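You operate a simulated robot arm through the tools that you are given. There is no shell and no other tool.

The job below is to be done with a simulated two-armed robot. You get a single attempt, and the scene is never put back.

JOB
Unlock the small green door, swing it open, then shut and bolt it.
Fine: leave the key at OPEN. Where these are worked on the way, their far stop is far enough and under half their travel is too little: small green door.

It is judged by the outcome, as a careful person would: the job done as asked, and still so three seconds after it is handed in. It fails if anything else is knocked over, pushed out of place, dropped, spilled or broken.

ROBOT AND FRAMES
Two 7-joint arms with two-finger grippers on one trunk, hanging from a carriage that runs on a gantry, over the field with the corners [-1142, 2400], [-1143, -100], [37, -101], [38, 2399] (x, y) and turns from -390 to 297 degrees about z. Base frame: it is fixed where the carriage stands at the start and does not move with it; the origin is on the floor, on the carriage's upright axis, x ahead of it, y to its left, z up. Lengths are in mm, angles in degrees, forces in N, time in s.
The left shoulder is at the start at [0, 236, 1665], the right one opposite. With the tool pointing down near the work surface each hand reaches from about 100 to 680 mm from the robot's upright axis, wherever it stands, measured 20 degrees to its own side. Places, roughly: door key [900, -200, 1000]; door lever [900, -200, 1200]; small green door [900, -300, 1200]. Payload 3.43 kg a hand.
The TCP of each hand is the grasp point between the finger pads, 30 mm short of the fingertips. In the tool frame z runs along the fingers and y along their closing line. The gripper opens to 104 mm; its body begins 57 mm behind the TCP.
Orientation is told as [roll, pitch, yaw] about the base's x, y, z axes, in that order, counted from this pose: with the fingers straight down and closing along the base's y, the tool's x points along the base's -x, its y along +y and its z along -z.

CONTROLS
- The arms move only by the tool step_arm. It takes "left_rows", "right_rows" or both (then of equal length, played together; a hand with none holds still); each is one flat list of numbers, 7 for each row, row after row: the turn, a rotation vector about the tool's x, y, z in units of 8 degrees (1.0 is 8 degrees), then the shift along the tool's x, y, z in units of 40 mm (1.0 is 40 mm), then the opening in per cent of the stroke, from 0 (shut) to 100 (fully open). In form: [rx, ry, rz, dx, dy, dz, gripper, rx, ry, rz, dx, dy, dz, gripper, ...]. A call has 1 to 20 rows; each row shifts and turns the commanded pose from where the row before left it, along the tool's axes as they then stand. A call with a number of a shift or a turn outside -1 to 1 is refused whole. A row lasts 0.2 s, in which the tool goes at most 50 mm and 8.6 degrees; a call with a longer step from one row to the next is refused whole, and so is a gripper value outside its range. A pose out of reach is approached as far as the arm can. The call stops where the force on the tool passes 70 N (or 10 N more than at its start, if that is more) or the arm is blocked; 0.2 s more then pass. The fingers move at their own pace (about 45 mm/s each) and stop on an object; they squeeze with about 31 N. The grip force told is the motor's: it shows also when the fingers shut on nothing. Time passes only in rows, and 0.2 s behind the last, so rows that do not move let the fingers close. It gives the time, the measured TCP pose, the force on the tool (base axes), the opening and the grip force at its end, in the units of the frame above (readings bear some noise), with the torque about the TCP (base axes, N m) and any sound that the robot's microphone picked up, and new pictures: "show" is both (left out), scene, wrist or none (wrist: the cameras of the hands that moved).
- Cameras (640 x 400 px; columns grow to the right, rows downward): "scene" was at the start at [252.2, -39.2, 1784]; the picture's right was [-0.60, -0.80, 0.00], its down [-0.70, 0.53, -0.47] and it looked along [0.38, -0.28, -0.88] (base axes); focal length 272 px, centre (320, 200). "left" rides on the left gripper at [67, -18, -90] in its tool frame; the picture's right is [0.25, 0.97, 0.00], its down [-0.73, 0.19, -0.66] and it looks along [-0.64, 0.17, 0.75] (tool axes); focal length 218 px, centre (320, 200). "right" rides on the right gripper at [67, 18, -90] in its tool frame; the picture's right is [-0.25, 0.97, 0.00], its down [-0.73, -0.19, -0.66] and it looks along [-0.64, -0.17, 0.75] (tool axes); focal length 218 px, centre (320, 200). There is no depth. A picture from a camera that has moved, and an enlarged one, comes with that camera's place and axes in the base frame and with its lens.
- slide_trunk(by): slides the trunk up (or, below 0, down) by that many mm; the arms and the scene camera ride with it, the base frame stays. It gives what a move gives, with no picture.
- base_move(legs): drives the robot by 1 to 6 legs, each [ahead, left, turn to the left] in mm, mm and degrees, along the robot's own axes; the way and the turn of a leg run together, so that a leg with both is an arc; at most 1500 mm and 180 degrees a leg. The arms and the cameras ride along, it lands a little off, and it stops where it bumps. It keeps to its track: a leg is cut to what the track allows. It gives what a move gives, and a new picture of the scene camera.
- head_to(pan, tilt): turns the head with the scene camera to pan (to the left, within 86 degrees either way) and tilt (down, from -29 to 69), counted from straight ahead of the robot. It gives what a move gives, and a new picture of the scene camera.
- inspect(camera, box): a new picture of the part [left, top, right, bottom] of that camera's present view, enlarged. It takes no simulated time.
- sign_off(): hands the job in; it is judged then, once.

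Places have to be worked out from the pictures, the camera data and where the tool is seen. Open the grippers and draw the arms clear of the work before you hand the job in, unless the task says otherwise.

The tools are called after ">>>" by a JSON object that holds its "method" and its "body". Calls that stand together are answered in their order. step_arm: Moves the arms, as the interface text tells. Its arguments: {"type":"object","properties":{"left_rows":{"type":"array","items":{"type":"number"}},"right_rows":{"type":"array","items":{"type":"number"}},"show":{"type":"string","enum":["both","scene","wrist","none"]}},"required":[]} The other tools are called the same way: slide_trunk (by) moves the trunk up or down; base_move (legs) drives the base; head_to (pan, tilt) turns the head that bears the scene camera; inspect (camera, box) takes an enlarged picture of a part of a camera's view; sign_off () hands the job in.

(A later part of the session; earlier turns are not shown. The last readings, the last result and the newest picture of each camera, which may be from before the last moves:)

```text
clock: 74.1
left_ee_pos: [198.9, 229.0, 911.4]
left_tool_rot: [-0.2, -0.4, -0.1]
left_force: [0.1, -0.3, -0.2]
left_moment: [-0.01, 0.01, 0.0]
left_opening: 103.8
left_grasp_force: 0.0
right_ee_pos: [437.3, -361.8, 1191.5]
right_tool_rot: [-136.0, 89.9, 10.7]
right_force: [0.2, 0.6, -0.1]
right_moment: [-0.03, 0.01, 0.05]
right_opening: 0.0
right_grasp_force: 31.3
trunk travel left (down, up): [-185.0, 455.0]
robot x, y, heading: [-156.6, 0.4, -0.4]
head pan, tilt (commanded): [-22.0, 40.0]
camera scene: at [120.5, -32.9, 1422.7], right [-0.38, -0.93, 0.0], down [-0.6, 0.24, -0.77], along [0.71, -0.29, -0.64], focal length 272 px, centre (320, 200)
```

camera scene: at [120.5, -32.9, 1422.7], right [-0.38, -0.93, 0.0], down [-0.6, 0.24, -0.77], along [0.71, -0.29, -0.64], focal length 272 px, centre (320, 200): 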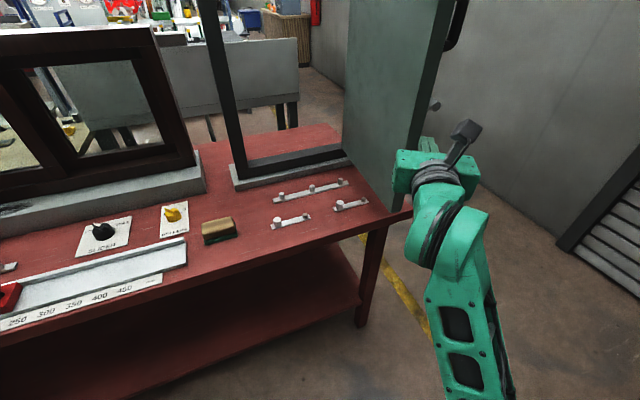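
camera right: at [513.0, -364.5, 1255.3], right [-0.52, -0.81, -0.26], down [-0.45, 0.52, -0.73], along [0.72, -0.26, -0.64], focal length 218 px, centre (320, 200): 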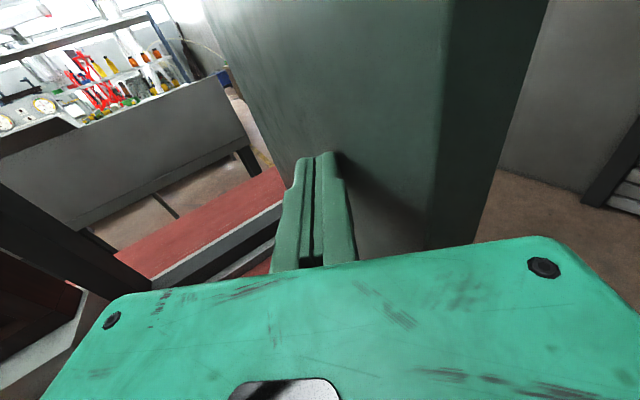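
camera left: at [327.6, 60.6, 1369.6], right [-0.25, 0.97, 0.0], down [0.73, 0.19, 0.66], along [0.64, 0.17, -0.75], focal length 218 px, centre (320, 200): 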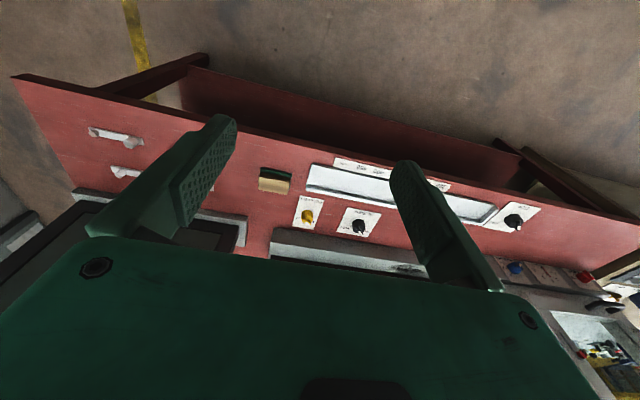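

The hand is clear at x 437, in front of the door's free end. I'll straighten its yaw and shift it right and down, past the edge.

>>> {"method": "step_arm", "body": {"right_rows": [0.825, 0, 0, 0, 0, 0, 0, 0.825, 0, 0, 0, 0, 0, 0, 0.825, 0, 0, 0, 0, 0, 0, 0.825, 0, 0, 0, 0, 0, 0, 0.825, 0, 0, 0, 0, 0, 0, 0, 0, 0, -0.3, 0.825, 0, 0, 0, 0, 0, -0.3, 0.825, 0, 0, 0, 0, 0, -0.3, 0.825, 0, 0, 0, 0, 0, -0.3, 0.825, 0, 0, 0, 0, 0, -0.3, 0.825, 0, 0, 0, 0, 0, -0.3, 0.825, 0, 0, 0, 0, 0, 0, 0, 0, 0], "show": "both"}}

```text
clock: 76.7
left_ee_pos: [199.8, 229.4, 911.4]
left_tool_rot: [-0.1, -0.5, -0.2]
left_force: [0.7, 0.8, 0.3]
left_moment: [0.04, -0.02, 0.01]
left_opening: 104.0
left_grasp_force: 0.1
right_ee_pos: [423.9, -356.4, 1175.2]
right_tool_rot: [-13.2, 89.1, 156.4]
right_force: [0.3, 0.1, 0.3]
right_moment: [-0.02, 0.01, 0.02]
right_opening: 0.0
right_grasp_force: 30.5
right hand out of reach, approached as far as the arm can: row 4, 5, 6, 7, 8, 9, 10, 11
trunk travel left (down, up): [-185.0, 455.0]
robot x, y, heading: [-158.5, 2.4, -0.2]
head pan, tilt (commanded): [-22.0, 40.0]
camera scene: at [121.2, -32.9, 1423.0], right [-0.38, -0.93, 0.0], down [-0.59, 0.24, -0.77], along [0.71, -0.29, -0.64], focal length 272 px, centre (320, 200)
camera right: at [333.7, -359.0, 1243.5], right [-0.18, -0.95, -0.26], down [-0.62, 0.31, -0.72], along [0.76, 0.03, -0.65], focal length 218 px, centre (320, 200)
```

scene: 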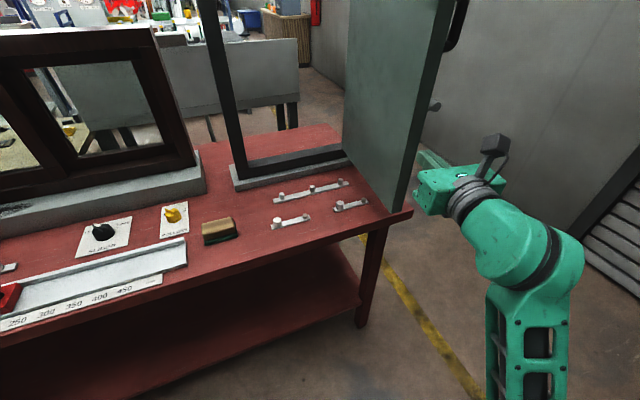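
right: 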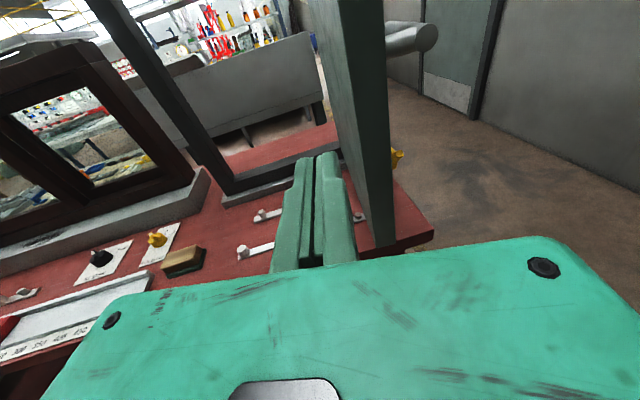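

The wrist can't yaw and go right in this roll. Since roll doesn't matter for pushing, I'll turn the hand 80 degrees about its own axis, toward the middle of the flange's range, and try again.

>>> {"method": "step_arm", "body": {"right_rows": [0, 0, 0.95, 0, 0, 0, 0, 0, 0, 0.95, 0, 0, 0, 0, 0, 0, 0.95, 0, 0, 0, 0, 0, 0, 0.95, 0, 0, 0, 0, 0, 0, 0.95, 0, 0, 0, 0, 0, 0, 0.95, 0, 0, 0, 0, 0, 0, 0.95, 0, 0, 0, 0, 0, 0, 0.95, 0, 0, 0, 0, 0, 0, 0.95, 0, 0, 0, 0, 0, 0, 0.95, 0, 0, 0, 0, 0, 0, 0.95, 0, 0, 0, 0, 0, 0, 0, 0, 0, 0, 0], "show": "none"}}

```text
clock: 79.3
left_ee_pos: [200.7, 229.5, 911.5]
left_tool_rot: [-0.2, -0.5, -0.3]
left_force: [0.2, 0.1, 0.7]
left_moment: [0.0, 0.03, 0.01]
left_opening: 104.1
left_grasp_force: 0.2
right_ee_pos: [421.2, -348.4, 1186.0]
right_tool_rot: [-89.7, 6.1, 81.0]
right_force: [0.2, 0.1, 0.9]
right_moment: [0.03, -0.03, 0.02]
right_opening: 0.0
right_grasp_force: 30.8
right hand out of reach, approached as far as the arm can: row 1
trunk travel left (down, up): [-185.0, 455.0]
robot x, y, heading: [-158.2, 0.6, -0.4]
head pan, tilt (commanded): [-22.0, 40.0]
```

Now the hand's x axis points right and y points down. I'll take out the remaining yaw and move it right and down past the door's edge.

>>> {"method": "step_arm", "body": {"right_rows": [0, -0.55, 0, 0, 0, 0, 0, 0, -0.55, 0, 0, 0, 0, 0, 0, 0, 0, 0.83, 0.25, 0.1, 0, 0, 0, 0, 0.83, 0.25, 0.1, 0, 0, 0, 0, 0.83, 0.25, 0.1, 0, 0, 0, 0, 0.83, 0.25, 0.1, 0, 0, 0, 0, 0.83, 0.25, 0.1, 0, 0, 0, 0, 0.83, 0.25, 0.1, 0, 0, 0, 0, 0, 0, 0, 0], "show": "both"}}

```text
clock: 81.3
left_ee_pos: [200.0, 229.6, 913.1]
left_tool_rot: [-0.2, -0.5, -0.2]
left_force: [0.1, -0.4, -0.7]
left_moment: [0.0, 0.01, -0.02]
left_opening: 103.7
left_grasp_force: 0.1
right_ee_pos: [421.8, -374.8, 1216.2]
right_tool_rot: [-88.9, 6.2, 79.6]
right_force: [0.3, -0.8, 0.0]
right_moment: [0.0, 0.0, 0.0]
right_opening: 0.1
right_grasp_force: 30.9
right hand out of reach, approached as far as the arm can: row 1, 2, 3, 4, 5, 6, 7, 8
trunk travel left (down, up): [-185.0, 455.0]
robot x, y, heading: [-158.7, 1.4, -0.3]
head pan, tilt (commanded): [-22.0, 40.0]
camera scene: at [121.0, -32.8, 1422.9], right [-0.38, -0.93, 0.0], down [-0.6, 0.24, -0.77], along [0.71, -0.29, -0.64], focal length 272 px, centre (320, 200)
camera right: at [319.9, -426.3, 1207.8], right [0.01, 0.15, -0.99], down [-0.51, 0.85, 0.12], along [0.86, 0.5, 0.08], focal length 218 px, centre (320, 200)
```

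scene: 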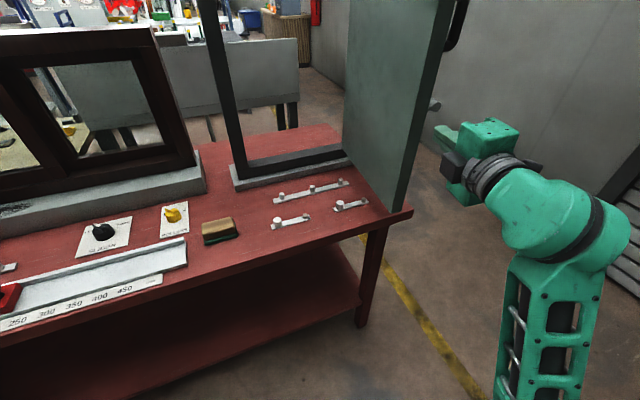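
right: 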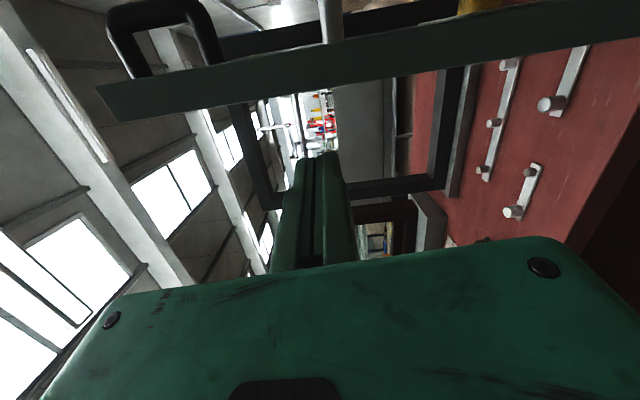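

Pointing further left than the forearm plane isn't possible here, but yaws to the right work well. So I'll close the door by straddling its free edge instead. First I'll return to about -33 degrees yaw with the camera on top.

>>> {"method": "step_arm", "body": {"right_rows": [0, 0.97, 0, 0, 0, 0, 0, 0, 0.97, 0, 0, 0, 0, 0, 0, 0.97, 0, 0, 0, 0, 0, 0, 0, -0.95, 0, 0, 0, 0, 0, 0, -0.95, 0, 0, 0, 0, 0, 0, -0.95, 0, 0, 0, 0, 0, 0, -0.95, 0, 0, 0, 0, 0, 0, -0.95, 0, 0, 0, 0, 0, 0, -0.95, 0, 0, 0, 0, 0, 0, -0.95, 0, 0, 0, 0, 0, 0, -0.95, 0, 0, 0, 0, 0, 0, -0.95, 0, 0, 0, 0, 0, 0, -0.95, 0, 0, 0, 0, 0, 0, -0.95, 0, 0, 0, 0, 0, 0, 0, 0, 0, 0, 0], "show": "both"}}

>>> {"method": "inspect", "body": {"camera": "scene", "box": [330, 60, 470, 260]}}

```text
clock: 84.5
left_ee_pos: [198.4, 229.1, 912.5]
left_tool_rot: [-0.2, -0.5, -0.1]
left_force: [0.5, -0.7, 0.8]
left_moment: [0.01, 0.0, 0.02]
left_opening: 103.8
left_grasp_force: 0.0
right_ee_pos: [419.4, -376.4, 1215.9]
right_tool_rot: [-167.5, 87.9, -19.7]
right_force: [-0.6, 0.0, -1.1]
right_moment: [-0.02, 0.05, 0.0]
right_opening: 0.0
right_grasp_force: 31.2
trunk travel left (down, up): [-185.0, 455.0]
robot x, y, heading: [-158.5, 1.8, -0.0]
head pan, tilt (commanded): [-22.0, 40.0]
camera scene: at [121.2, -32.9, 1422.9], right [-0.38, -0.93, 0.0], down [-0.59, 0.24, -0.77], along [0.71, -0.29, -0.64], focal length 272 px, centre (320, 200)
camera right: at [331.5, -341.8, 1279.6], right [-0.51, -0.82, -0.26], down [-0.43, 0.5, -0.75], along [0.75, -0.27, -0.61], focal length 218 px, centre (320, 200)
```

scene: 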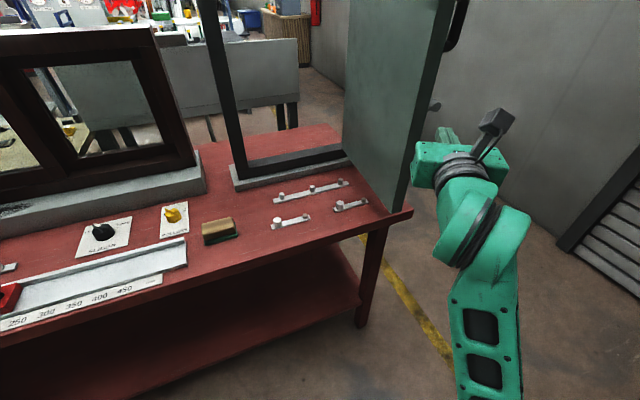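
right: 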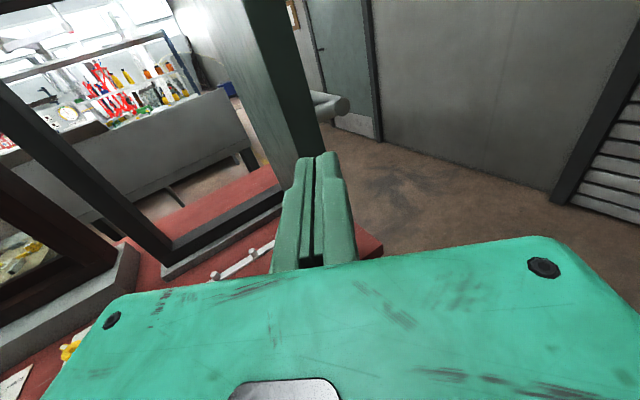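

```text
2.00 times, centred on (400, 160) of scene
camera zoom: at [121.2, -32.9, 1422.9], right [-0.38, -0.93, 0.0], down [-0.59, 0.24, -0.77], along [0.71, -0.29, -0.64], focal length 543 px, centre (160, 280)
```

zoom: 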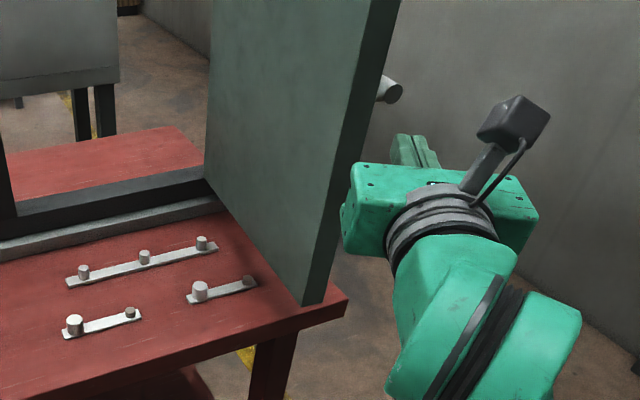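

The door end is centred near (546, -427) and about 35 mm thick. I'll open the fingers fully and move to a standoff in line with its free end, between lever and key height.

>>> {"method": "step_arm", "body": {"right_rows": [0, 0, 0, -0.84, -0.32, 0.417, 100, 0, 0, 0, -0.84, -0.32, 0.417, 100, 0, 0, 0, -0.84, -0.32, 0.417, 100, 0, 0, 0, 0, 0, 0, 100, 0, 0, 0, 0, 0, 0, 100, 0, 0, 0, 0, 0, 0, 100], "show": "both"}}

```text
clock: 85.9
left_ee_pos: [200.4, 228.4, 911.8]
left_tool_rot: [-0.2, -0.5, -0.3]
left_force: [-0.2, 0.4, -0.3]
left_moment: [-0.03, 0.01, -0.03]
left_opening: 104.0
left_grasp_force: 0.0
right_ee_pos: [486.4, -370.0, 1116.7]
right_tool_rot: [-164.8, 87.9, -17.1]
right_force: [-0.2, 0.4, 0.2]
right_moment: [-0.01, -0.02, 0.0]
right_opening: 104.2
right_grasp_force: 0.2
trunk travel left (down, up): [-185.0, 455.0]
robot x, y, heading: [-157.1, -2.8, -0.1]
head pan, tilt (commanded): [-22.0, 40.0]
camera scene: at [121.1, -32.9, 1422.9], right [-0.38, -0.93, 0.0], down [-0.59, 0.24, -0.77], along [0.71, -0.29, -0.64], focal length 272 px, centre (320, 200)
camera right: at [398.4, -336.8, 1181.0], right [-0.51, -0.82, -0.26], down [-0.43, 0.5, -0.75], along [0.75, -0.27, -0.61], focal length 218 px, centre (320, 200)
```

scene: 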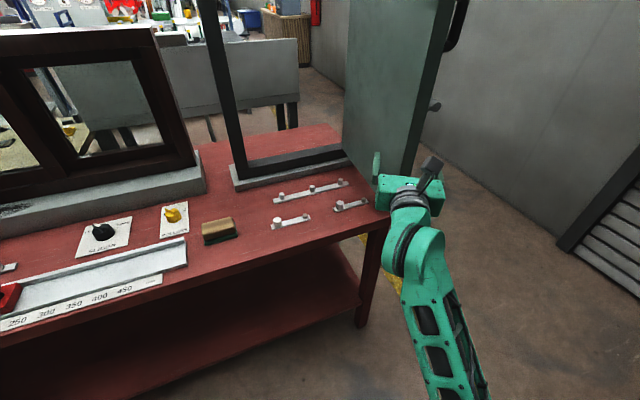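
right: 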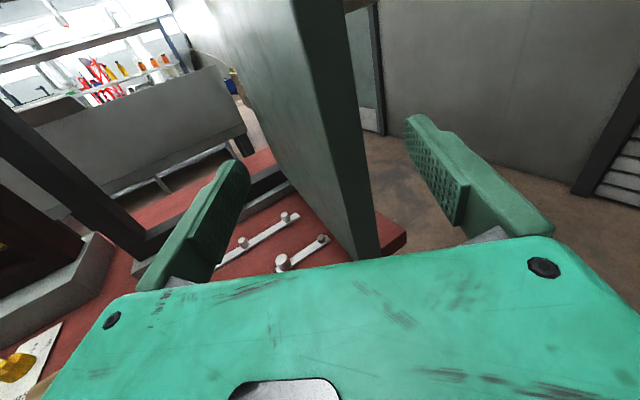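

The door's free edge sits between the open fingers. I'll advance so they straddle it.

>>> {"method": "step_arm", "body": {"right_rows": [0, 0, 0, 0, 0, 0.75, 100, 0, 0, 0, 0, 0, 0.75, 100, 0, 0, 0, 0, 0, 0, 100], "show": "both"}}

```text
clock: 86.7
left_ee_pos: [199.3, 229.5, 912.3]
left_tool_rot: [-0.2, -0.5, -0.2]
left_force: [0.4, 0.2, 0.1]
left_moment: [0.0, -0.01, 0.0]
left_opening: 104.0
left_grasp_force: 0.1
right_ee_pos: [536.9, -402.4, 1119.0]
right_tool_rot: [-163.7, 87.8, -15.8]
right_force: [0.1, 0.9, 0.1]
right_moment: [-0.03, -0.01, 0.01]
right_opening: 104.0
right_grasp_force: 0.1
trunk travel left (down, up): [-185.0, 455.0]
robot x, y, heading: [-156.5, -2.3, -0.4]
head pan, tilt (commanded): [-22.0, 40.0]
camera scene: at [120.8, -32.7, 1422.8], right [-0.38, -0.93, 0.0], down [-0.6, 0.24, -0.77], along [0.71, -0.29, -0.64], focal length 272 px, centre (320, 200)
camera right: at [449.6, -369.4, 1182.6], right [-0.51, -0.82, -0.26], down [-0.43, 0.5, -0.75], along [0.75, -0.27, -0.61], focal length 218 px, centre (320, 200)
```

scene: 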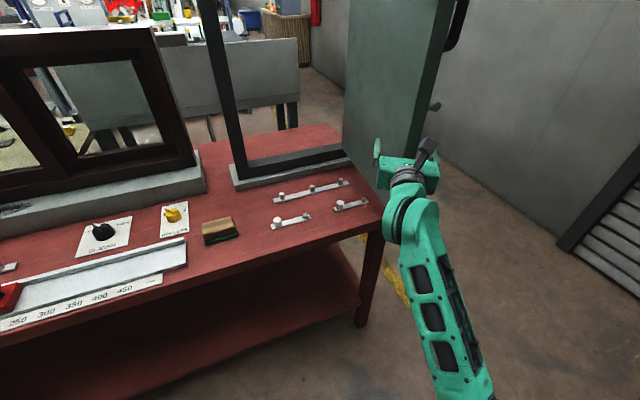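
right: 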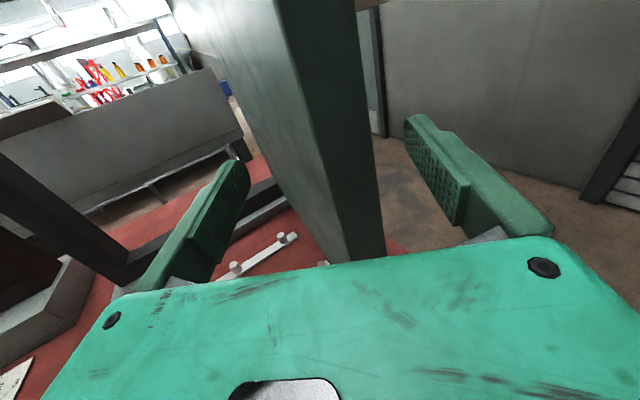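

The edge is well between the fingers with room on both sides. I'll advance 30 mm more.

>>> {"method": "step_arm", "body": {"right_rows": [0, 0, 0, 0, 0, 0.4, 100, 0, 0, 0, 0, 0, 0.4, 100, 0, 0, 0, 0, 0, 0, 100], "show": "wrist"}}

```text
clock: 87.5
left_ee_pos: [200.1, 229.5, 911.5]
left_tool_rot: [-0.1, -0.5, -0.2]
left_force: [0.3, -0.3, 0.4]
left_moment: [-0.01, 0.0, -0.01]
left_opening: 103.8
left_grasp_force: 0.0
right_ee_pos: [563.9, -418.8, 1120.5]
right_tool_rot: [-164.7, 87.9, -17.0]
right_force: [-0.7, -0.4, 0.0]
right_moment: [0.01, 0.0, 0.0]
right_opening: 104.1
right_grasp_force: 0.1
trunk travel left (down, up): [-185.0, 455.0]
robot x, y, heading: [-158.6, 3.3, -0.3]
head pan, tilt (commanded): [-22.0, 40.0]
camera right: at [475.6, -386.1, 1184.8], right [-0.51, -0.82, -0.26], down [-0.43, 0.5, -0.75], along [0.75, -0.27, -0.61], focal length 218 px, centre (320, 200)
```

right: 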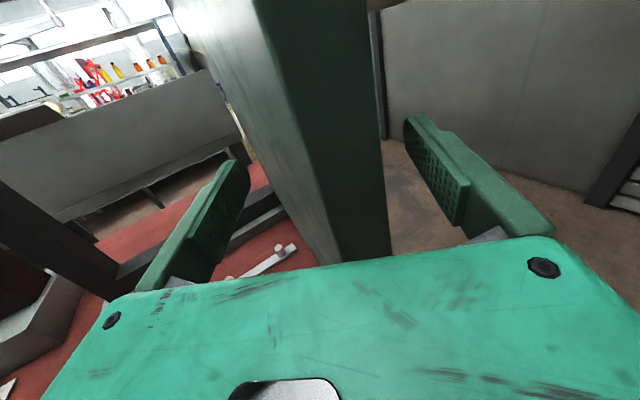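

The fingers straddle the door end. I'll sweep left along the closing arc so the right finger swings the door shut to about 55 degrees.

>>> {"method": "step_arm", "body": {"right_rows": [0, 0, 0, 0, -0.45, 0.1, 100, 0, 0, 0, 0, -0.416, -0.149, 100, 0, 0, 0, 0, -0.416, -0.149, 100, 0, 0, 0, 0, -0.416, -0.149, 100, 0, 0, 0, 0, -0.416, -0.149, 100, 0, 0, 0, 0, -0.4, -0.066, 100, 0, 0, 0, 0, -0.4, -0.066, 100, 0, 0, 0, 0, -0.4, -0.066, 100, 0, 0, 0, 0, -0.4, -0.066, 100, 0, 0, 0, 0, -0.385, 0, 100, 0, 0, 0, 0, -0.385, 0, 100, 0, 0, 0, 0, -0.385, 0, 100, 0, 0, 0, 0, -0.385, 0, 100, 0, 0, 0, 0, 0, 0, 100], "show": "both"}}

```text
clock: 90.5
left_ee_pos: [199.7, 229.3, 911.9]
left_tool_rot: [-0.2, -0.6, -0.2]
left_force: [0.0, 0.3, 0.1]
left_moment: [0.05, -0.02, -0.01]
left_opening: 104.0
left_grasp_force: 0.0
right_ee_pos: [648.7, -225.7, 1121.2]
right_tool_rot: [-165.6, 87.9, -17.8]
right_force: [0.1, -0.6, -0.9]
right_moment: [0.04, 0.02, -0.01]
right_opening: 103.8
right_grasp_force: 0.1
trunk travel left (down, up): [-185.0, 455.0]
robot x, y, heading: [-156.1, 0.7, -0.3]
head pan, tilt (commanded): [-22.0, 40.0]
camera scene: at [121.0, -33.0, 1422.9], right [-0.38, -0.93, 0.0], down [-0.6, 0.24, -0.77], along [0.71, -0.29, -0.64], focal length 272 px, centre (320, 200)
camera right: at [561.8, -193.1, 1185.6], right [-0.51, -0.82, -0.26], down [-0.43, 0.5, -0.75], along [0.75, -0.27, -0.61], focal length 218 px, centre (320, 200)
```

scene: 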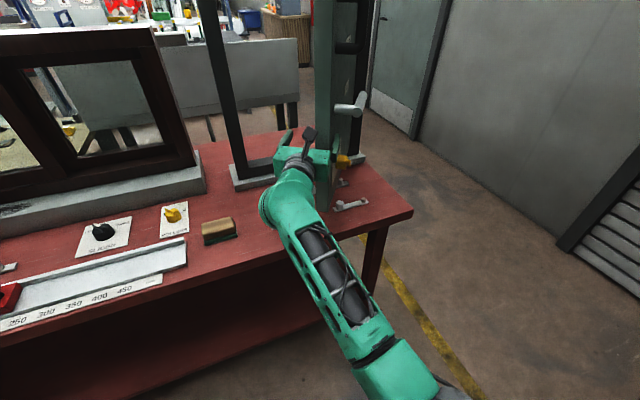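
right: 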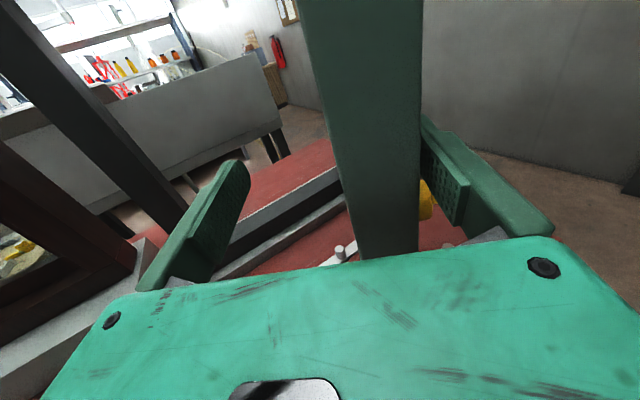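

The door is at about 55 degrees with the right finger on its face. The arm is nearing its reach, so I'll carry the same arc on with the base, forward and left.

>>> {"method": "base_move", "body": {"legs": [[42, 41, 0], [46, 31, 0]]}}

```text
clock: 92.0
left_ee_pos: [289.4, 300.1, 912.8]
left_tool_rot: [-0.1, -0.5, -0.2]
left_force: [0.3, 0.9, -0.6]
left_moment: [-0.02, 0.03, 0.02]
left_opening: 103.8
left_grasp_force: 0.1
right_ee_pos: [739.2, -156.0, 1123.5]
right_tool_rot: [-163.3, 87.8, -15.5]
right_force: [0.2, -0.2, 0.9]
right_moment: [0.01, 0.02, -0.02]
right_opening: 104.2
right_grasp_force: 0.1
trunk travel left (down, up): [-185.0, 455.0]
robot x, y, heading: [-67.1, 68.7, 0.1]
head pan, tilt (commanded): [-22.0, 40.0]
camera scene: at [209.8, 38.1, 1423.2], right [-0.38, -0.93, 0.0], down [-0.59, 0.24, -0.77], along [0.71, -0.29, -0.64], focal length 272 px, centre (320, 200)
```

scene: 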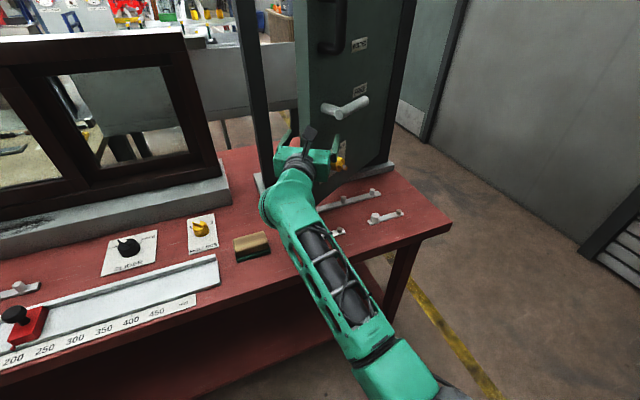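

The door is down to about 35 degrees. I'll back the open fingers straight off the edge, then close them and straighten the yaw.

>>> {"method": "step_arm", "body": {"right_rows": [0, 0, 0, 0, 0, -0.75, 100, 0, 0, 0, 0, 0, -0.75, 100, 0, 0, 0, 0, 0, -0.75, 100, 0, 0, 0, 0, 0, -0.75, 50, 1, 0, 0, 0, 0, 0, 0, 1, 0, 0, 0, 0, 0, 0, 1, 0, 0, 0, 0, 0, 0, 1, 0, 0, 0, 0, 0, 0, 0, 0, 0, 0, 0, 0, 0], "show": "both"}}

```text
clock: 94.0
left_ee_pos: [287.9, 299.4, 913.3]
left_tool_rot: [-0.1, -0.5, -0.3]
left_force: [-0.2, 0.0, 0.8]
left_moment: [0.02, 0.0, -0.01]
left_opening: 104.0
left_grasp_force: 0.1
right_ee_pos: [636.4, -91.6, 1118.3]
right_tool_rot: [162.7, 87.7, -17.4]
right_force: [0.1, 0.4, -0.7]
right_moment: [-0.01, -0.01, -0.04]
right_opening: 0.0
right_grasp_force: 18.1
trunk travel left (down, up): [-185.0, 455.0]
robot x, y, heading: [-72.8, 70.3, 0.1]
head pan, tilt (commanded): [-22.0, 40.0]
camera scene: at [209.1, 37.8, 1422.9], right [-0.38, -0.93, 0.0], down [-0.6, 0.24, -0.77], along [0.71, -0.29, -0.64], focal length 272 px, centre (320, 200)
camera right: at [543.8, -108.8, 1182.4], right [0.01, -0.97, -0.24], down [-0.63, 0.18, -0.76], along [0.78, 0.16, -0.61], focal length 218 px, centre (320, 200)
```

scene: 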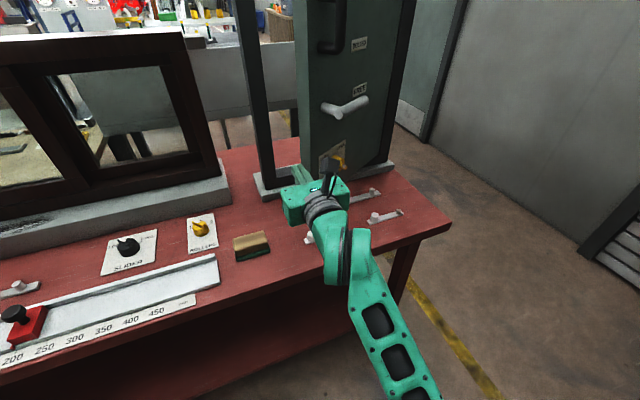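
right: 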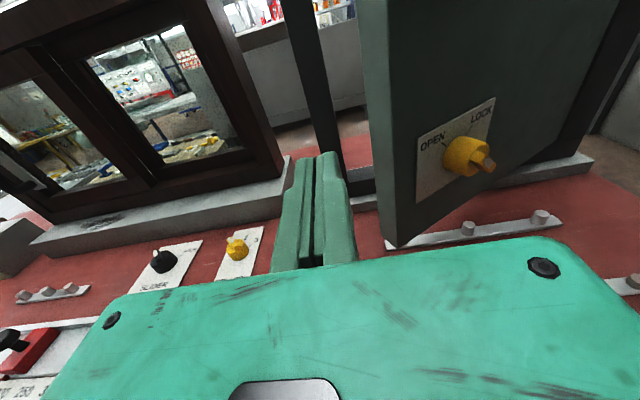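

The hand is straight and closed at (636, -92, 1118). I'll pull it back 100 mm and then move the base forward and right to face the door's front.

>>> {"method": "step_arm", "body": {"right_rows": [0, 0, 0, 0, 0, -0.85, 0, 0, 0, 0, 0, 0, -0.85, 0, 0, 0, 0, 0, 0, -0.85, 0, 0, 0, 0, 0, 0, 0, 0], "show": "none"}}

>>> {"method": "base_move", "body": {"legs": [[90, -150, 0]]}}

```text
clock: 95.0
left_ee_pos: [289.4, 299.6, 913.1]
left_tool_rot: [-0.2, -0.5, -0.2]
left_force: [0.7, -0.8, 0.9]
left_moment: [-0.03, 0.01, 0.01]
left_opening: 104.1
left_grasp_force: 0.1
right_ee_pos: [535.1, -90.7, 1114.3]
right_tool_rot: [163.9, 87.7, -16.3]
right_force: [0.1, -0.2, 0.7]
right_moment: [-0.05, 0.03, 0.02]
right_opening: 0.2
right_grasp_force: 31.0
trunk travel left (down, up): [-185.0, 455.0]
robot x, y, heading: [-71.1, 73.6, -0.0]
head pan, tilt (commanded): [-22.0, 40.0]
```

```text
clock: 96.5
left_ee_pos: [375.5, 150.4, 911.5]
left_tool_rot: [-0.2, -0.6, 0.0]
left_force: [0.3, -0.3, 0.5]
left_moment: [0.07, 0.04, 0.0]
left_opening: 103.9
left_grasp_force: 0.0
right_ee_pos: [622.8, -239.9, 1113.6]
right_tool_rot: [162.6, 87.8, -17.4]
right_force: [0.7, 0.3, 0.6]
right_moment: [0.0, 0.03, 0.03]
right_opening: 0.0
right_grasp_force: 30.9
trunk travel left (down, up): [-185.0, 455.0]
robot x, y, heading: [21.7, -77.0, 0.1]
head pan, tilt (commanded): [-22.0, 40.0]
camera scene: at [298.0, -111.5, 1423.0], right [-0.38, -0.93, 0.0], down [-0.6, 0.24, -0.77], along [0.71, -0.29, -0.64], focal length 272 px, centre (320, 200)
```

scene: 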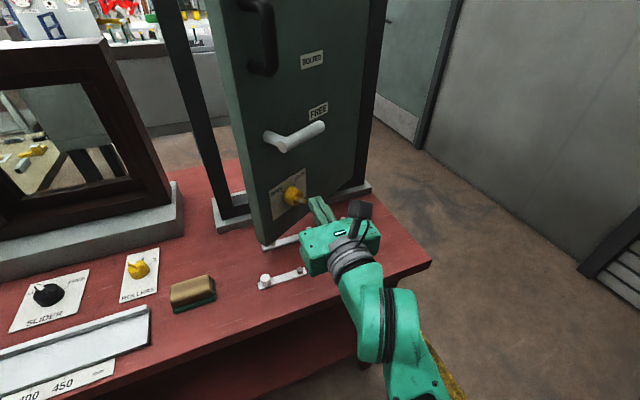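

The base is at (22, -77), and the door is about 32 degrees open with its front face ahead of the fingers. I'll push it toward closed with the fingertips between lever and key.

>>> {"method": "step_arm", "body": {"right_rows": [0, 0, 0, -0.02, -0.175, 0.767, 0, 0, 0, 0, -0.02, -0.175, 0.767, 0, 0, 0, 0, -0.02, -0.175, 0.767, 0, 0, 0, 0, -0.02, -0.169, 0.4375, 0, 0, 0, 0, -0.02, -0.169, 0.4375, 0, 0, 0, 0, -0.02, -0.169, 0.4375, 0, 0, 0, 0, -0.02, -0.169, 0.4375, 0, 0, 0, 0, -0.02, -0.112, 0.425, 0, 0, 0, 0, -0.02, -0.112, 0.425, 0, 0, 0, 0, 0, 0, 0, 0], "show": "both"}}

```text
clock: 98.7
left_ee_pos: [376.2, 151.1, 912.6]
left_tool_rot: [-0.2, -0.5, 0.1]
left_force: [-0.5, 0.1, 0.7]
left_moment: [0.02, -0.05, 0.02]
left_opening: 103.9
left_grasp_force: 0.0
right_ee_pos: [817.8, -182.0, 1111.1]
right_tool_rot: [163.3, 87.9, -16.7]
right_force: [-0.6, 0.2, -0.5]
right_moment: [-0.04, 0.02, 0.03]
right_opening: 0.0
right_grasp_force: 30.5
trunk travel left (down, up): [-185.0, 455.0]
robot x, y, heading: [18.6, -79.5, -0.2]
head pan, tilt (commanded): [-22.0, 40.0]
camera scene: at [297.5, -111.2, 1422.8], right [-0.38, -0.93, 0.0], down [-0.6, 0.24, -0.77], along [0.71, -0.29, -0.64], focal length 272 px, centre (320, 200)
camera right: at [726.0, -198.9, 1176.4], right [0.01, -0.97, -0.24], down [-0.63, 0.18, -0.75], along [0.78, 0.16, -0.61], focal length 218 px, centre (320, 200)
```

scene: 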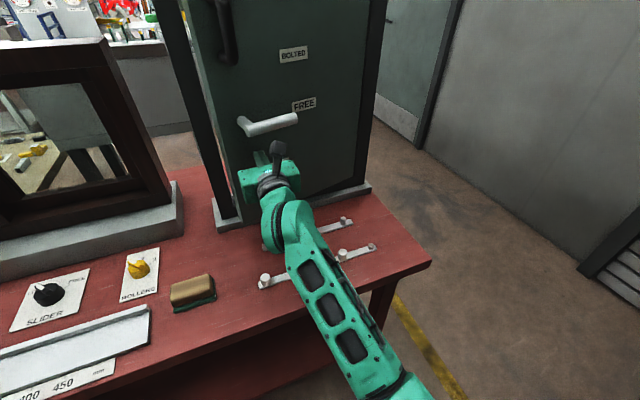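
right: 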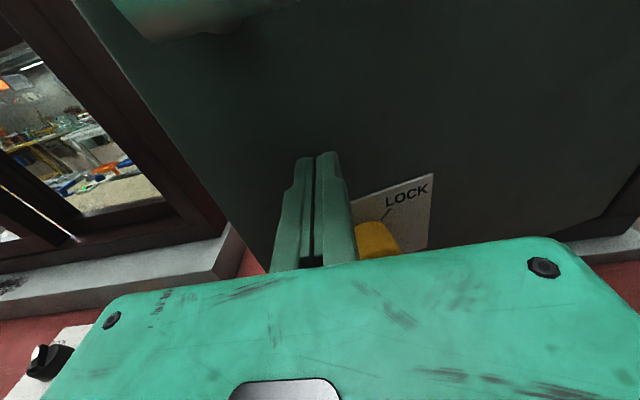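

The door is nearly shut. I'll continue in small steps until it meets the frame.

>>> {"method": "step_arm", "body": {"right_rows": [0, 0, 0, -0.01, -0.04, 0.3, 0, 0, 0, 0, -0.01, -0.04, 0.3, 0, 0, 0, 0, -0.01, -0.03, 0.3, 0, 0, 0, 0, -0.01, -0.03, 0.3, 0, 0, 0, 0, -0.01, -0.02, 0.25, 0, 0, 0, 0, 0, 0, 0, 0], "show": "both"}}

```text
clock: 100.1
left_ee_pos: [375.5, 150.9, 912.9]
left_tool_rot: [-0.2, -0.5, 0.0]
left_force: [-0.8, 0.6, 0.9]
left_moment: [-0.01, -0.03, 0.02]
left_opening: 104.3
left_grasp_force: 0.1
right_ee_pos: [879.5, -174.9, 1112.4]
right_tool_rot: [163.5, 87.8, -16.6]
right_force: [-0.2, -0.2, -0.1]
right_moment: [0.03, 0.01, -0.02]
right_opening: 0.0
right_grasp_force: 30.9
trunk travel left (down, up): [-185.0, 455.0]
robot x, y, heading: [17.3, -76.9, 0.3]
head pan, tilt (commanded): [-22.0, 40.0]
camera scene: at [297.6, -111.2, 1422.9], right [-0.38, -0.93, 0.0], down [-0.6, 0.24, -0.77], along [0.71, -0.29, -0.64], focal length 272 px, centre (320, 200)
camera right: at [786.4, -191.8, 1176.8], right [0.01, -0.97, -0.24], down [-0.63, 0.18, -0.75], along [0.78, 0.16, -0.61], focal length 218 px, centre (320, 200)
```

scene: 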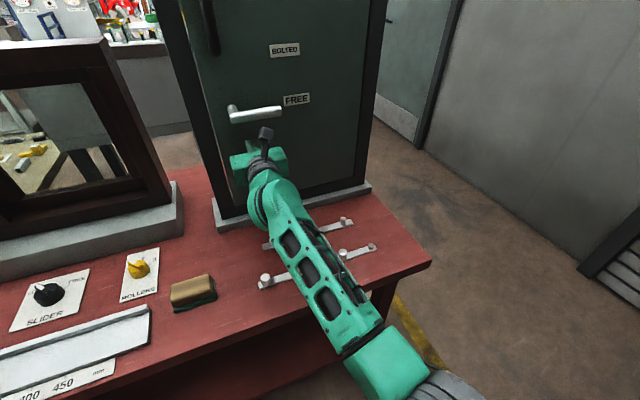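
right: 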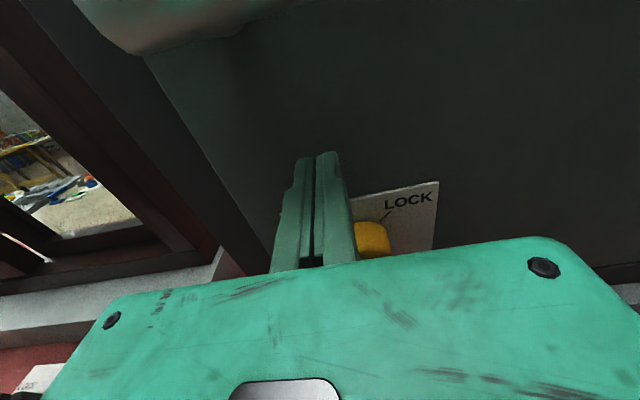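

No contact with the frame yet at x 909. I'll press on in 4 mm steps until I feel it seat.

>>> {"method": "step_arm", "body": {"right_rows": [0, 0, 0, 0, 0, 0.12, 0, 0, 0, 0, 0, 0, 0.12, 0, 0, 0, 0, 0, 0, 0.1, 0, 0, 0, 0, 0, 0, 0.1, 0, 0, 0, 0, 0, 0, 0, 0], "show": "both"}}

>>> {"method": "inspect", "body": {"camera": "scene", "box": [160, 0, 400, 230]}}

```text
clock: 101.3
left_ee_pos: [374.9, 151.1, 911.5]
left_tool_rot: [-0.2, -0.5, 0.0]
left_force: [0.1, 0.6, 0.3]
left_moment: [0.03, 0.01, -0.02]
left_opening: 103.9
left_grasp_force: 0.1
right_ee_pos: [894.6, -173.8, 1114.1]
right_tool_rot: [162.6, 87.8, -17.5]
right_force: [0.3, 0.3, -1.0]
right_moment: [-0.02, 0.0, 0.01]
right_opening: 0.3
right_grasp_force: 30.8
trunk travel left (down, up): [-185.0, 455.0]
robot x, y, heading: [19.2, -79.7, -0.1]
head pan, tilt (commanded): [-22.0, 40.0]
camera scene: at [297.7, -111.2, 1422.9], right [-0.38, -0.93, 0.0], down [-0.6, 0.24, -0.77], along [0.71, -0.29, -0.64], focal length 272 px, centre (320, 200)
camera right: at [803.0, -191.7, 1177.7], right [0.01, -0.97, -0.24], down [-0.63, 0.18, -0.75], along [0.78, 0.16, -0.61], focal length 218 px, centre (320, 200)
```

scene: 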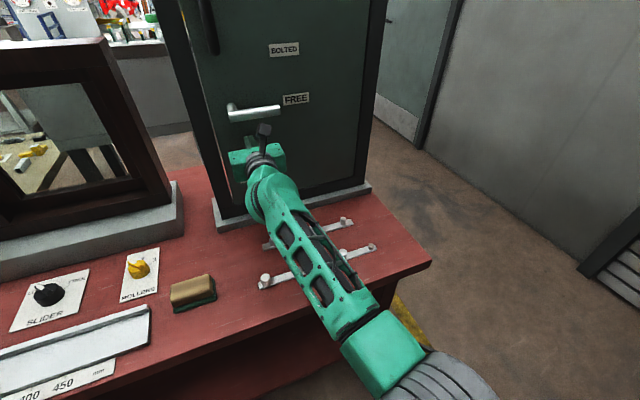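
right: 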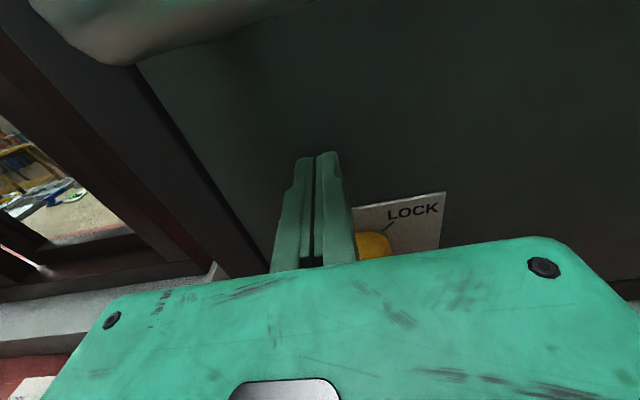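

```text
1.74 times, centred on (280, 115) of scene
camera zoom: at [297.7, -111.2, 1422.9], right [-0.38, -0.93, 0.0], down [-0.6, 0.24, -0.77], along [0.71, -0.29, -0.64], focal length 472 px, centre (390, 348)
```

zoom: 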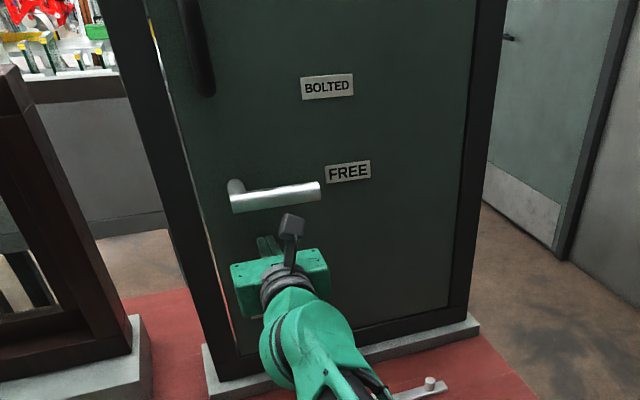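

A thin gap still shows on the left and there's no force yet. I'll keep pressing in small steps.

>>> {"method": "step_arm", "body": {"right_rows": [0, 0, 0, 0, 0, 0.1, 0, 0, 0, 0, 0, 0, 0.1, 0, 0, 0, 0, 0, 0, 0.1, 0, 0, 0, 0, 0, 0, 0.1, 0, 0, 0, 0, 0, 0, 0, 0], "show": "scene"}}

>>> {"method": "inspect", "body": {"camera": "scene", "box": [160, 0, 400, 230]}}

```text
clock: 102.3
left_ee_pos: [363.6, 147.9, 908.7]
left_tool_rot: [-0.1, -0.1, -0.2]
left_force: [0.9, -0.4, -0.5]
left_moment: [-0.01, -0.02, 0.05]
left_opening: 103.8
left_grasp_force: 0.1
right_ee_pos: [899.1, -174.0, 1112.1]
right_tool_rot: [163.5, 87.8, -16.5]
right_force: [-57.1, -3.6, 0.1]
right_moment: [0.04, 0.6, -0.06]
right_opening: 6.1
right_grasp_force: 34.9
trunk travel left (down, up): [-185.0, 455.0]
robot x, y, heading: [20.0, -82.4, -0.1]
head pan, tilt (commanded): [-22.0, 40.0]
stopped in row 4 (right hand): the force on the tool passed its limit at 74 N (the readings are from after the stop); the commanded pose is now the measured one
camera scene: at [289.6, -112.3, 1420.8], right [-0.38, -0.93, 0.0], down [-0.6, 0.24, -0.76], along [0.7, -0.29, -0.65], focal length 272 px, centre (320, 200)
```

scene: 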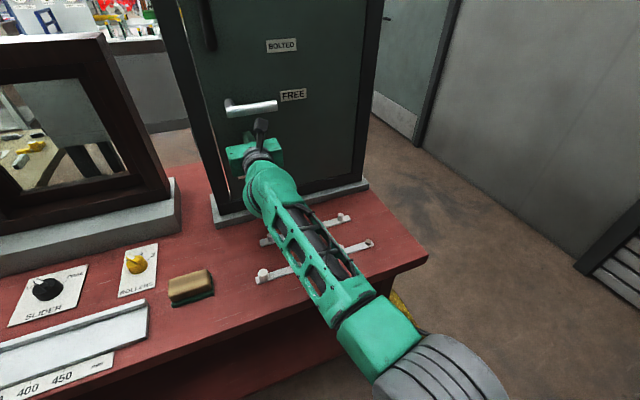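

```text
1.74 times, centred on (280, 115) of scene
camera zoom: at [289.6, -112.3, 1420.8], right [-0.38, -0.93, 0.0], down [-0.6, 0.24, -0.76], along [0.7, -0.29, -0.65], focal length 472 px, centre (390, 348)
```

zoom: 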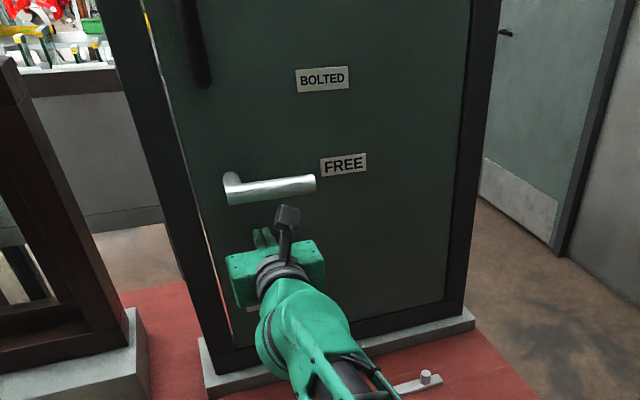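

The door seated with 74 N at the frame. I'll back the hand off and confirm that the door stays shut.

>>> {"method": "step_arm", "body": {"right_rows": [0, 0, 0, 0, 0, -0.3, 0, 0, 0, 0, 0, 0, -0.7, 0, 0, 0, 0, 0, 0, -0.9, 0, 0, 0, 0, 0, 0, -0.9, 0, 0, 0, 0, 0, 0, 0, 0], "show": "both"}}

>>> {"method": "head_to", "body": {"pan": -12, "tilt": 28}}

>>> {"method": "inspect", "body": {"camera": "scene", "box": [140, 0, 440, 280]}}

```text
clock: 103.5
left_ee_pos: [374.8, 149.1, 912.7]
left_tool_rot: [-0.2, -0.6, -0.1]
left_force: [-0.2, 0.1, -0.3]
left_moment: [-0.01, 0.03, -0.02]
left_opening: 103.8
left_grasp_force: 0.1
right_ee_pos: [796.3, -173.3, 1118.1]
right_tool_rot: [167.9, 87.3, -11.9]
right_force: [1.0, 0.2, 0.4]
right_moment: [0.01, -0.01, 0.02]
right_opening: 0.1
right_grasp_force: 34.6
trunk travel left (down, up): [-185.0, 455.0]
robot x, y, heading: [17.1, -75.6, 0.1]
head pan, tilt (commanded): [-22.0, 40.0]
camera scene: at [297.4, -111.4, 1423.2], right [-0.38, -0.93, 0.0], down [-0.59, 0.24, -0.77], along [0.71, -0.29, -0.64], focal length 272 px, centre (320, 200)
camera right: at [703.8, -191.4, 1181.3], right [0.01, -0.97, -0.24], down [-0.62, 0.18, -0.76], along [0.78, 0.16, -0.6], focal length 218 px, centre (320, 200)
```

scene: 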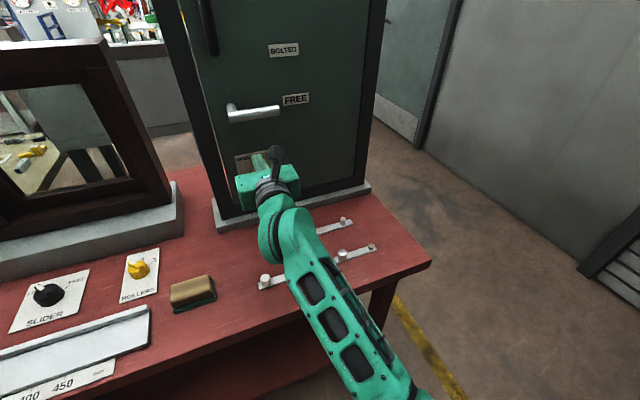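
right: 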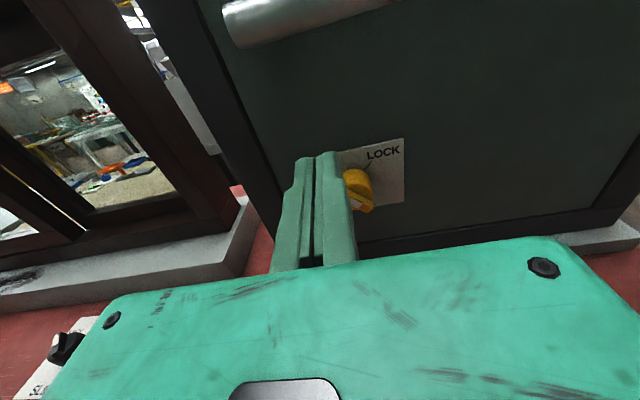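

```text
clock: 104.2
left_ee_pos: [374.1, 149.3, 911.4]
left_tool_rot: [-0.2, -0.5, -0.1]
left_force: [0.5, -0.2, 1.1]
left_moment: [0.0, -0.01, -0.03]
left_opening: 104.1
left_grasp_force: 0.1
right_ee_pos: [796.6, -175.0, 1117.3]
right_tool_rot: [167.0, 87.5, -12.8]
right_force: [-0.8, 0.2, -0.1]
right_moment: [-0.02, 0.0, 0.03]
right_opening: 0.0
right_grasp_force: 34.9
trunk travel left (down, up): [-185.0, 455.0]
robot x, y, heading: [17.4, -76.1, -0.0]
head pan, tilt (commanded): [-12.0, 28.0]
camera scene: at [307.0, -98.6, 1441.4], right [-0.21, -0.98, 0.0], down [-0.46, 0.1, -0.88], along [0.86, -0.19, -0.47], focal length 272 px, centre (320, 200)
```

scene: 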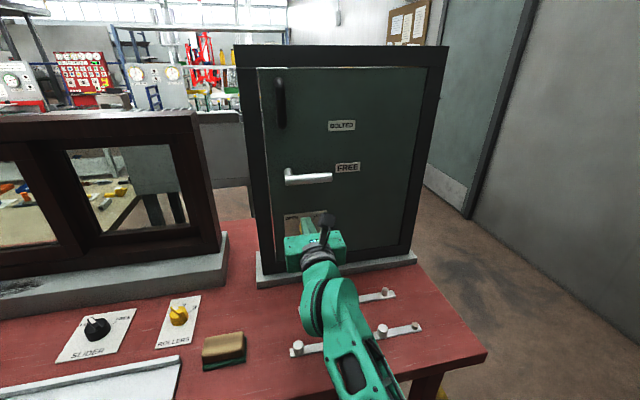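

```text
1.43 times, centred on (290, 140) of scene
camera zoom: at [307.0, -98.6, 1441.4], right [-0.21, -0.98, 0.0], down [-0.46, 0.1, -0.88], along [0.86, -0.19, -0.47], focal length 388 px, centre (363, 286)
```

zoom: 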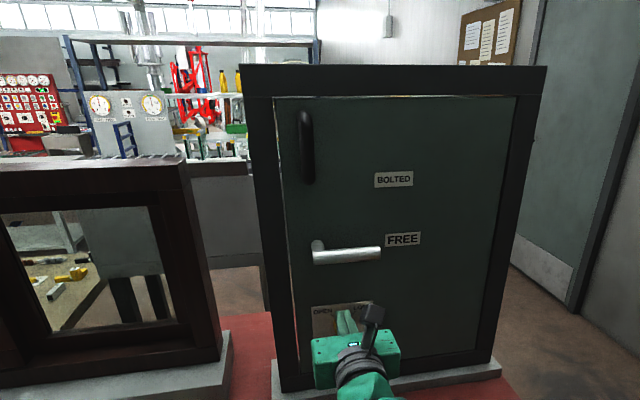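

The door stays shut, and the lever is still horizontal at FREE. I'll roll the hand so the fingers close vertically, open them, and rise to the lever's height.

>>> {"method": "step_arm", "body": {"right_rows": [0, 0, 0.9375, 0, 0, 0, 0, 0, 0, 0.9375, 0, 0, 0, 0, 0, 0, 0.9375, 0, 0, 0, 0, 0, 0, 0.9375, 0, 0, 0, 0, 0, 0, 0.9375, 0, 0, 0, 0, 0, 0, 0.9375, 0, 0, 0, 55, 0, 0, 0.9375, 0, 0, 0, 55, 0, 0, 0.9375, 0, 0, 0, 55, 0, 0, 0.9375, 0, 0, 0, 55, 0, 0, 0.9375, 0, 0, 0, 55, 0, 0, 0.9375, 0, 0, 0, 55, 0, 0, 0.9375, 0, 0, 0, 55, 0, 0, 0, 0.39, -0.633, 0, 55, 0, 0, 0, 0.39, -0.633, 0, 55, 0, 0, 0, 0.39, -0.633, 0, 55, 0, 0, 0, 0, 0, 0, 55], "show": "both"}}

>>> {"method": "inspect", "body": {"camera": "right", "box": [160, 20, 480, 240]}}

>>> {"method": "inspect", "body": {"camera": "scene", "box": [230, 40, 430, 240]}}

```text
clock: 107.6
left_ee_pos: [374.3, 151.3, 911.2]
left_tool_rot: [-0.1, -0.5, -0.1]
left_force: [-0.1, -0.8, 0.0]
left_moment: [0.0, -0.01, -0.01]
left_opening: 104.2
left_grasp_force: 0.0
right_ee_pos: [791.5, -220.7, 1191.2]
right_tool_rot: [-92.4, 0.6, 90.1]
right_force: [0.4, 0.8, 0.9]
right_moment: [-0.02, 0.02, 0.0]
right_opening: 57.2
right_grasp_force: 0.2
trunk travel left (down, up): [-185.0, 455.0]
robot x, y, heading: [21.5, -80.6, 0.2]
head pan, tilt (commanded): [-12.0, 28.0]
camera scene: at [306.9, -98.3, 1441.4], right [-0.21, -0.98, 0.0], down [-0.46, 0.1, -0.88], along [0.86, -0.18, -0.47], focal length 272 px, centre (320, 200)
camera right: at [703.3, -287.5, 1171.2], right [0.04, 0.24, -0.97], down [-0.67, 0.73, 0.15], along [0.75, 0.64, 0.19], focal length 218 px, centre (320, 200)
```

scene: 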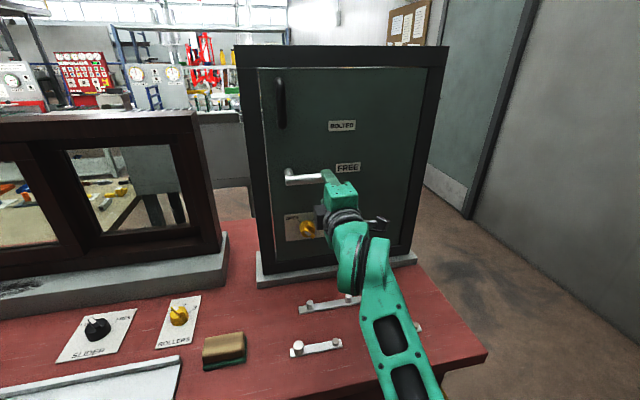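
right: 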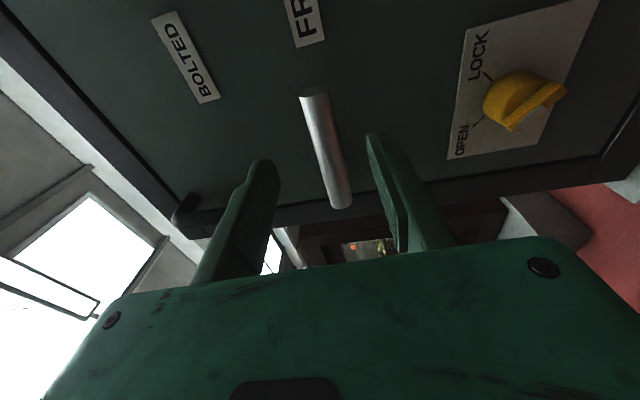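

```text
1.82 times, centred on (320, 130) of right
camera zoom: at [703.3, -287.5, 1171.2], right [0.04, 0.24, -0.97], down [-0.67, 0.73, 0.15], along [0.75, 0.64, 0.19], focal length 397 px, centre (320, 327)
```

zoom: 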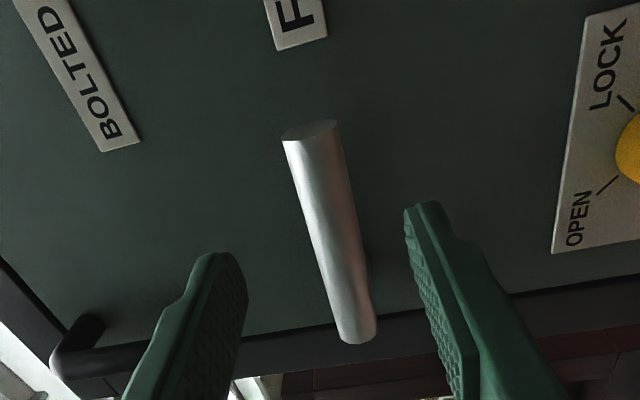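

```text
2.00 times, centred on (330, 140) of scene
camera zoom: at [306.9, -98.3, 1441.4], right [-0.21, -0.98, 0.0], down [-0.46, 0.1, -0.88], along [0.86, -0.18, -0.47], focal length 543 px, centre (300, 320)
```

zoom: 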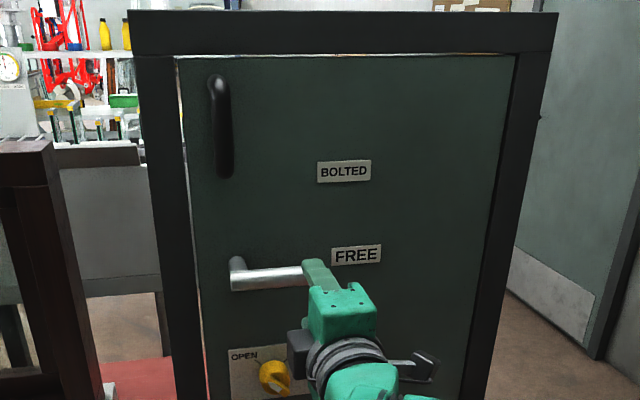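

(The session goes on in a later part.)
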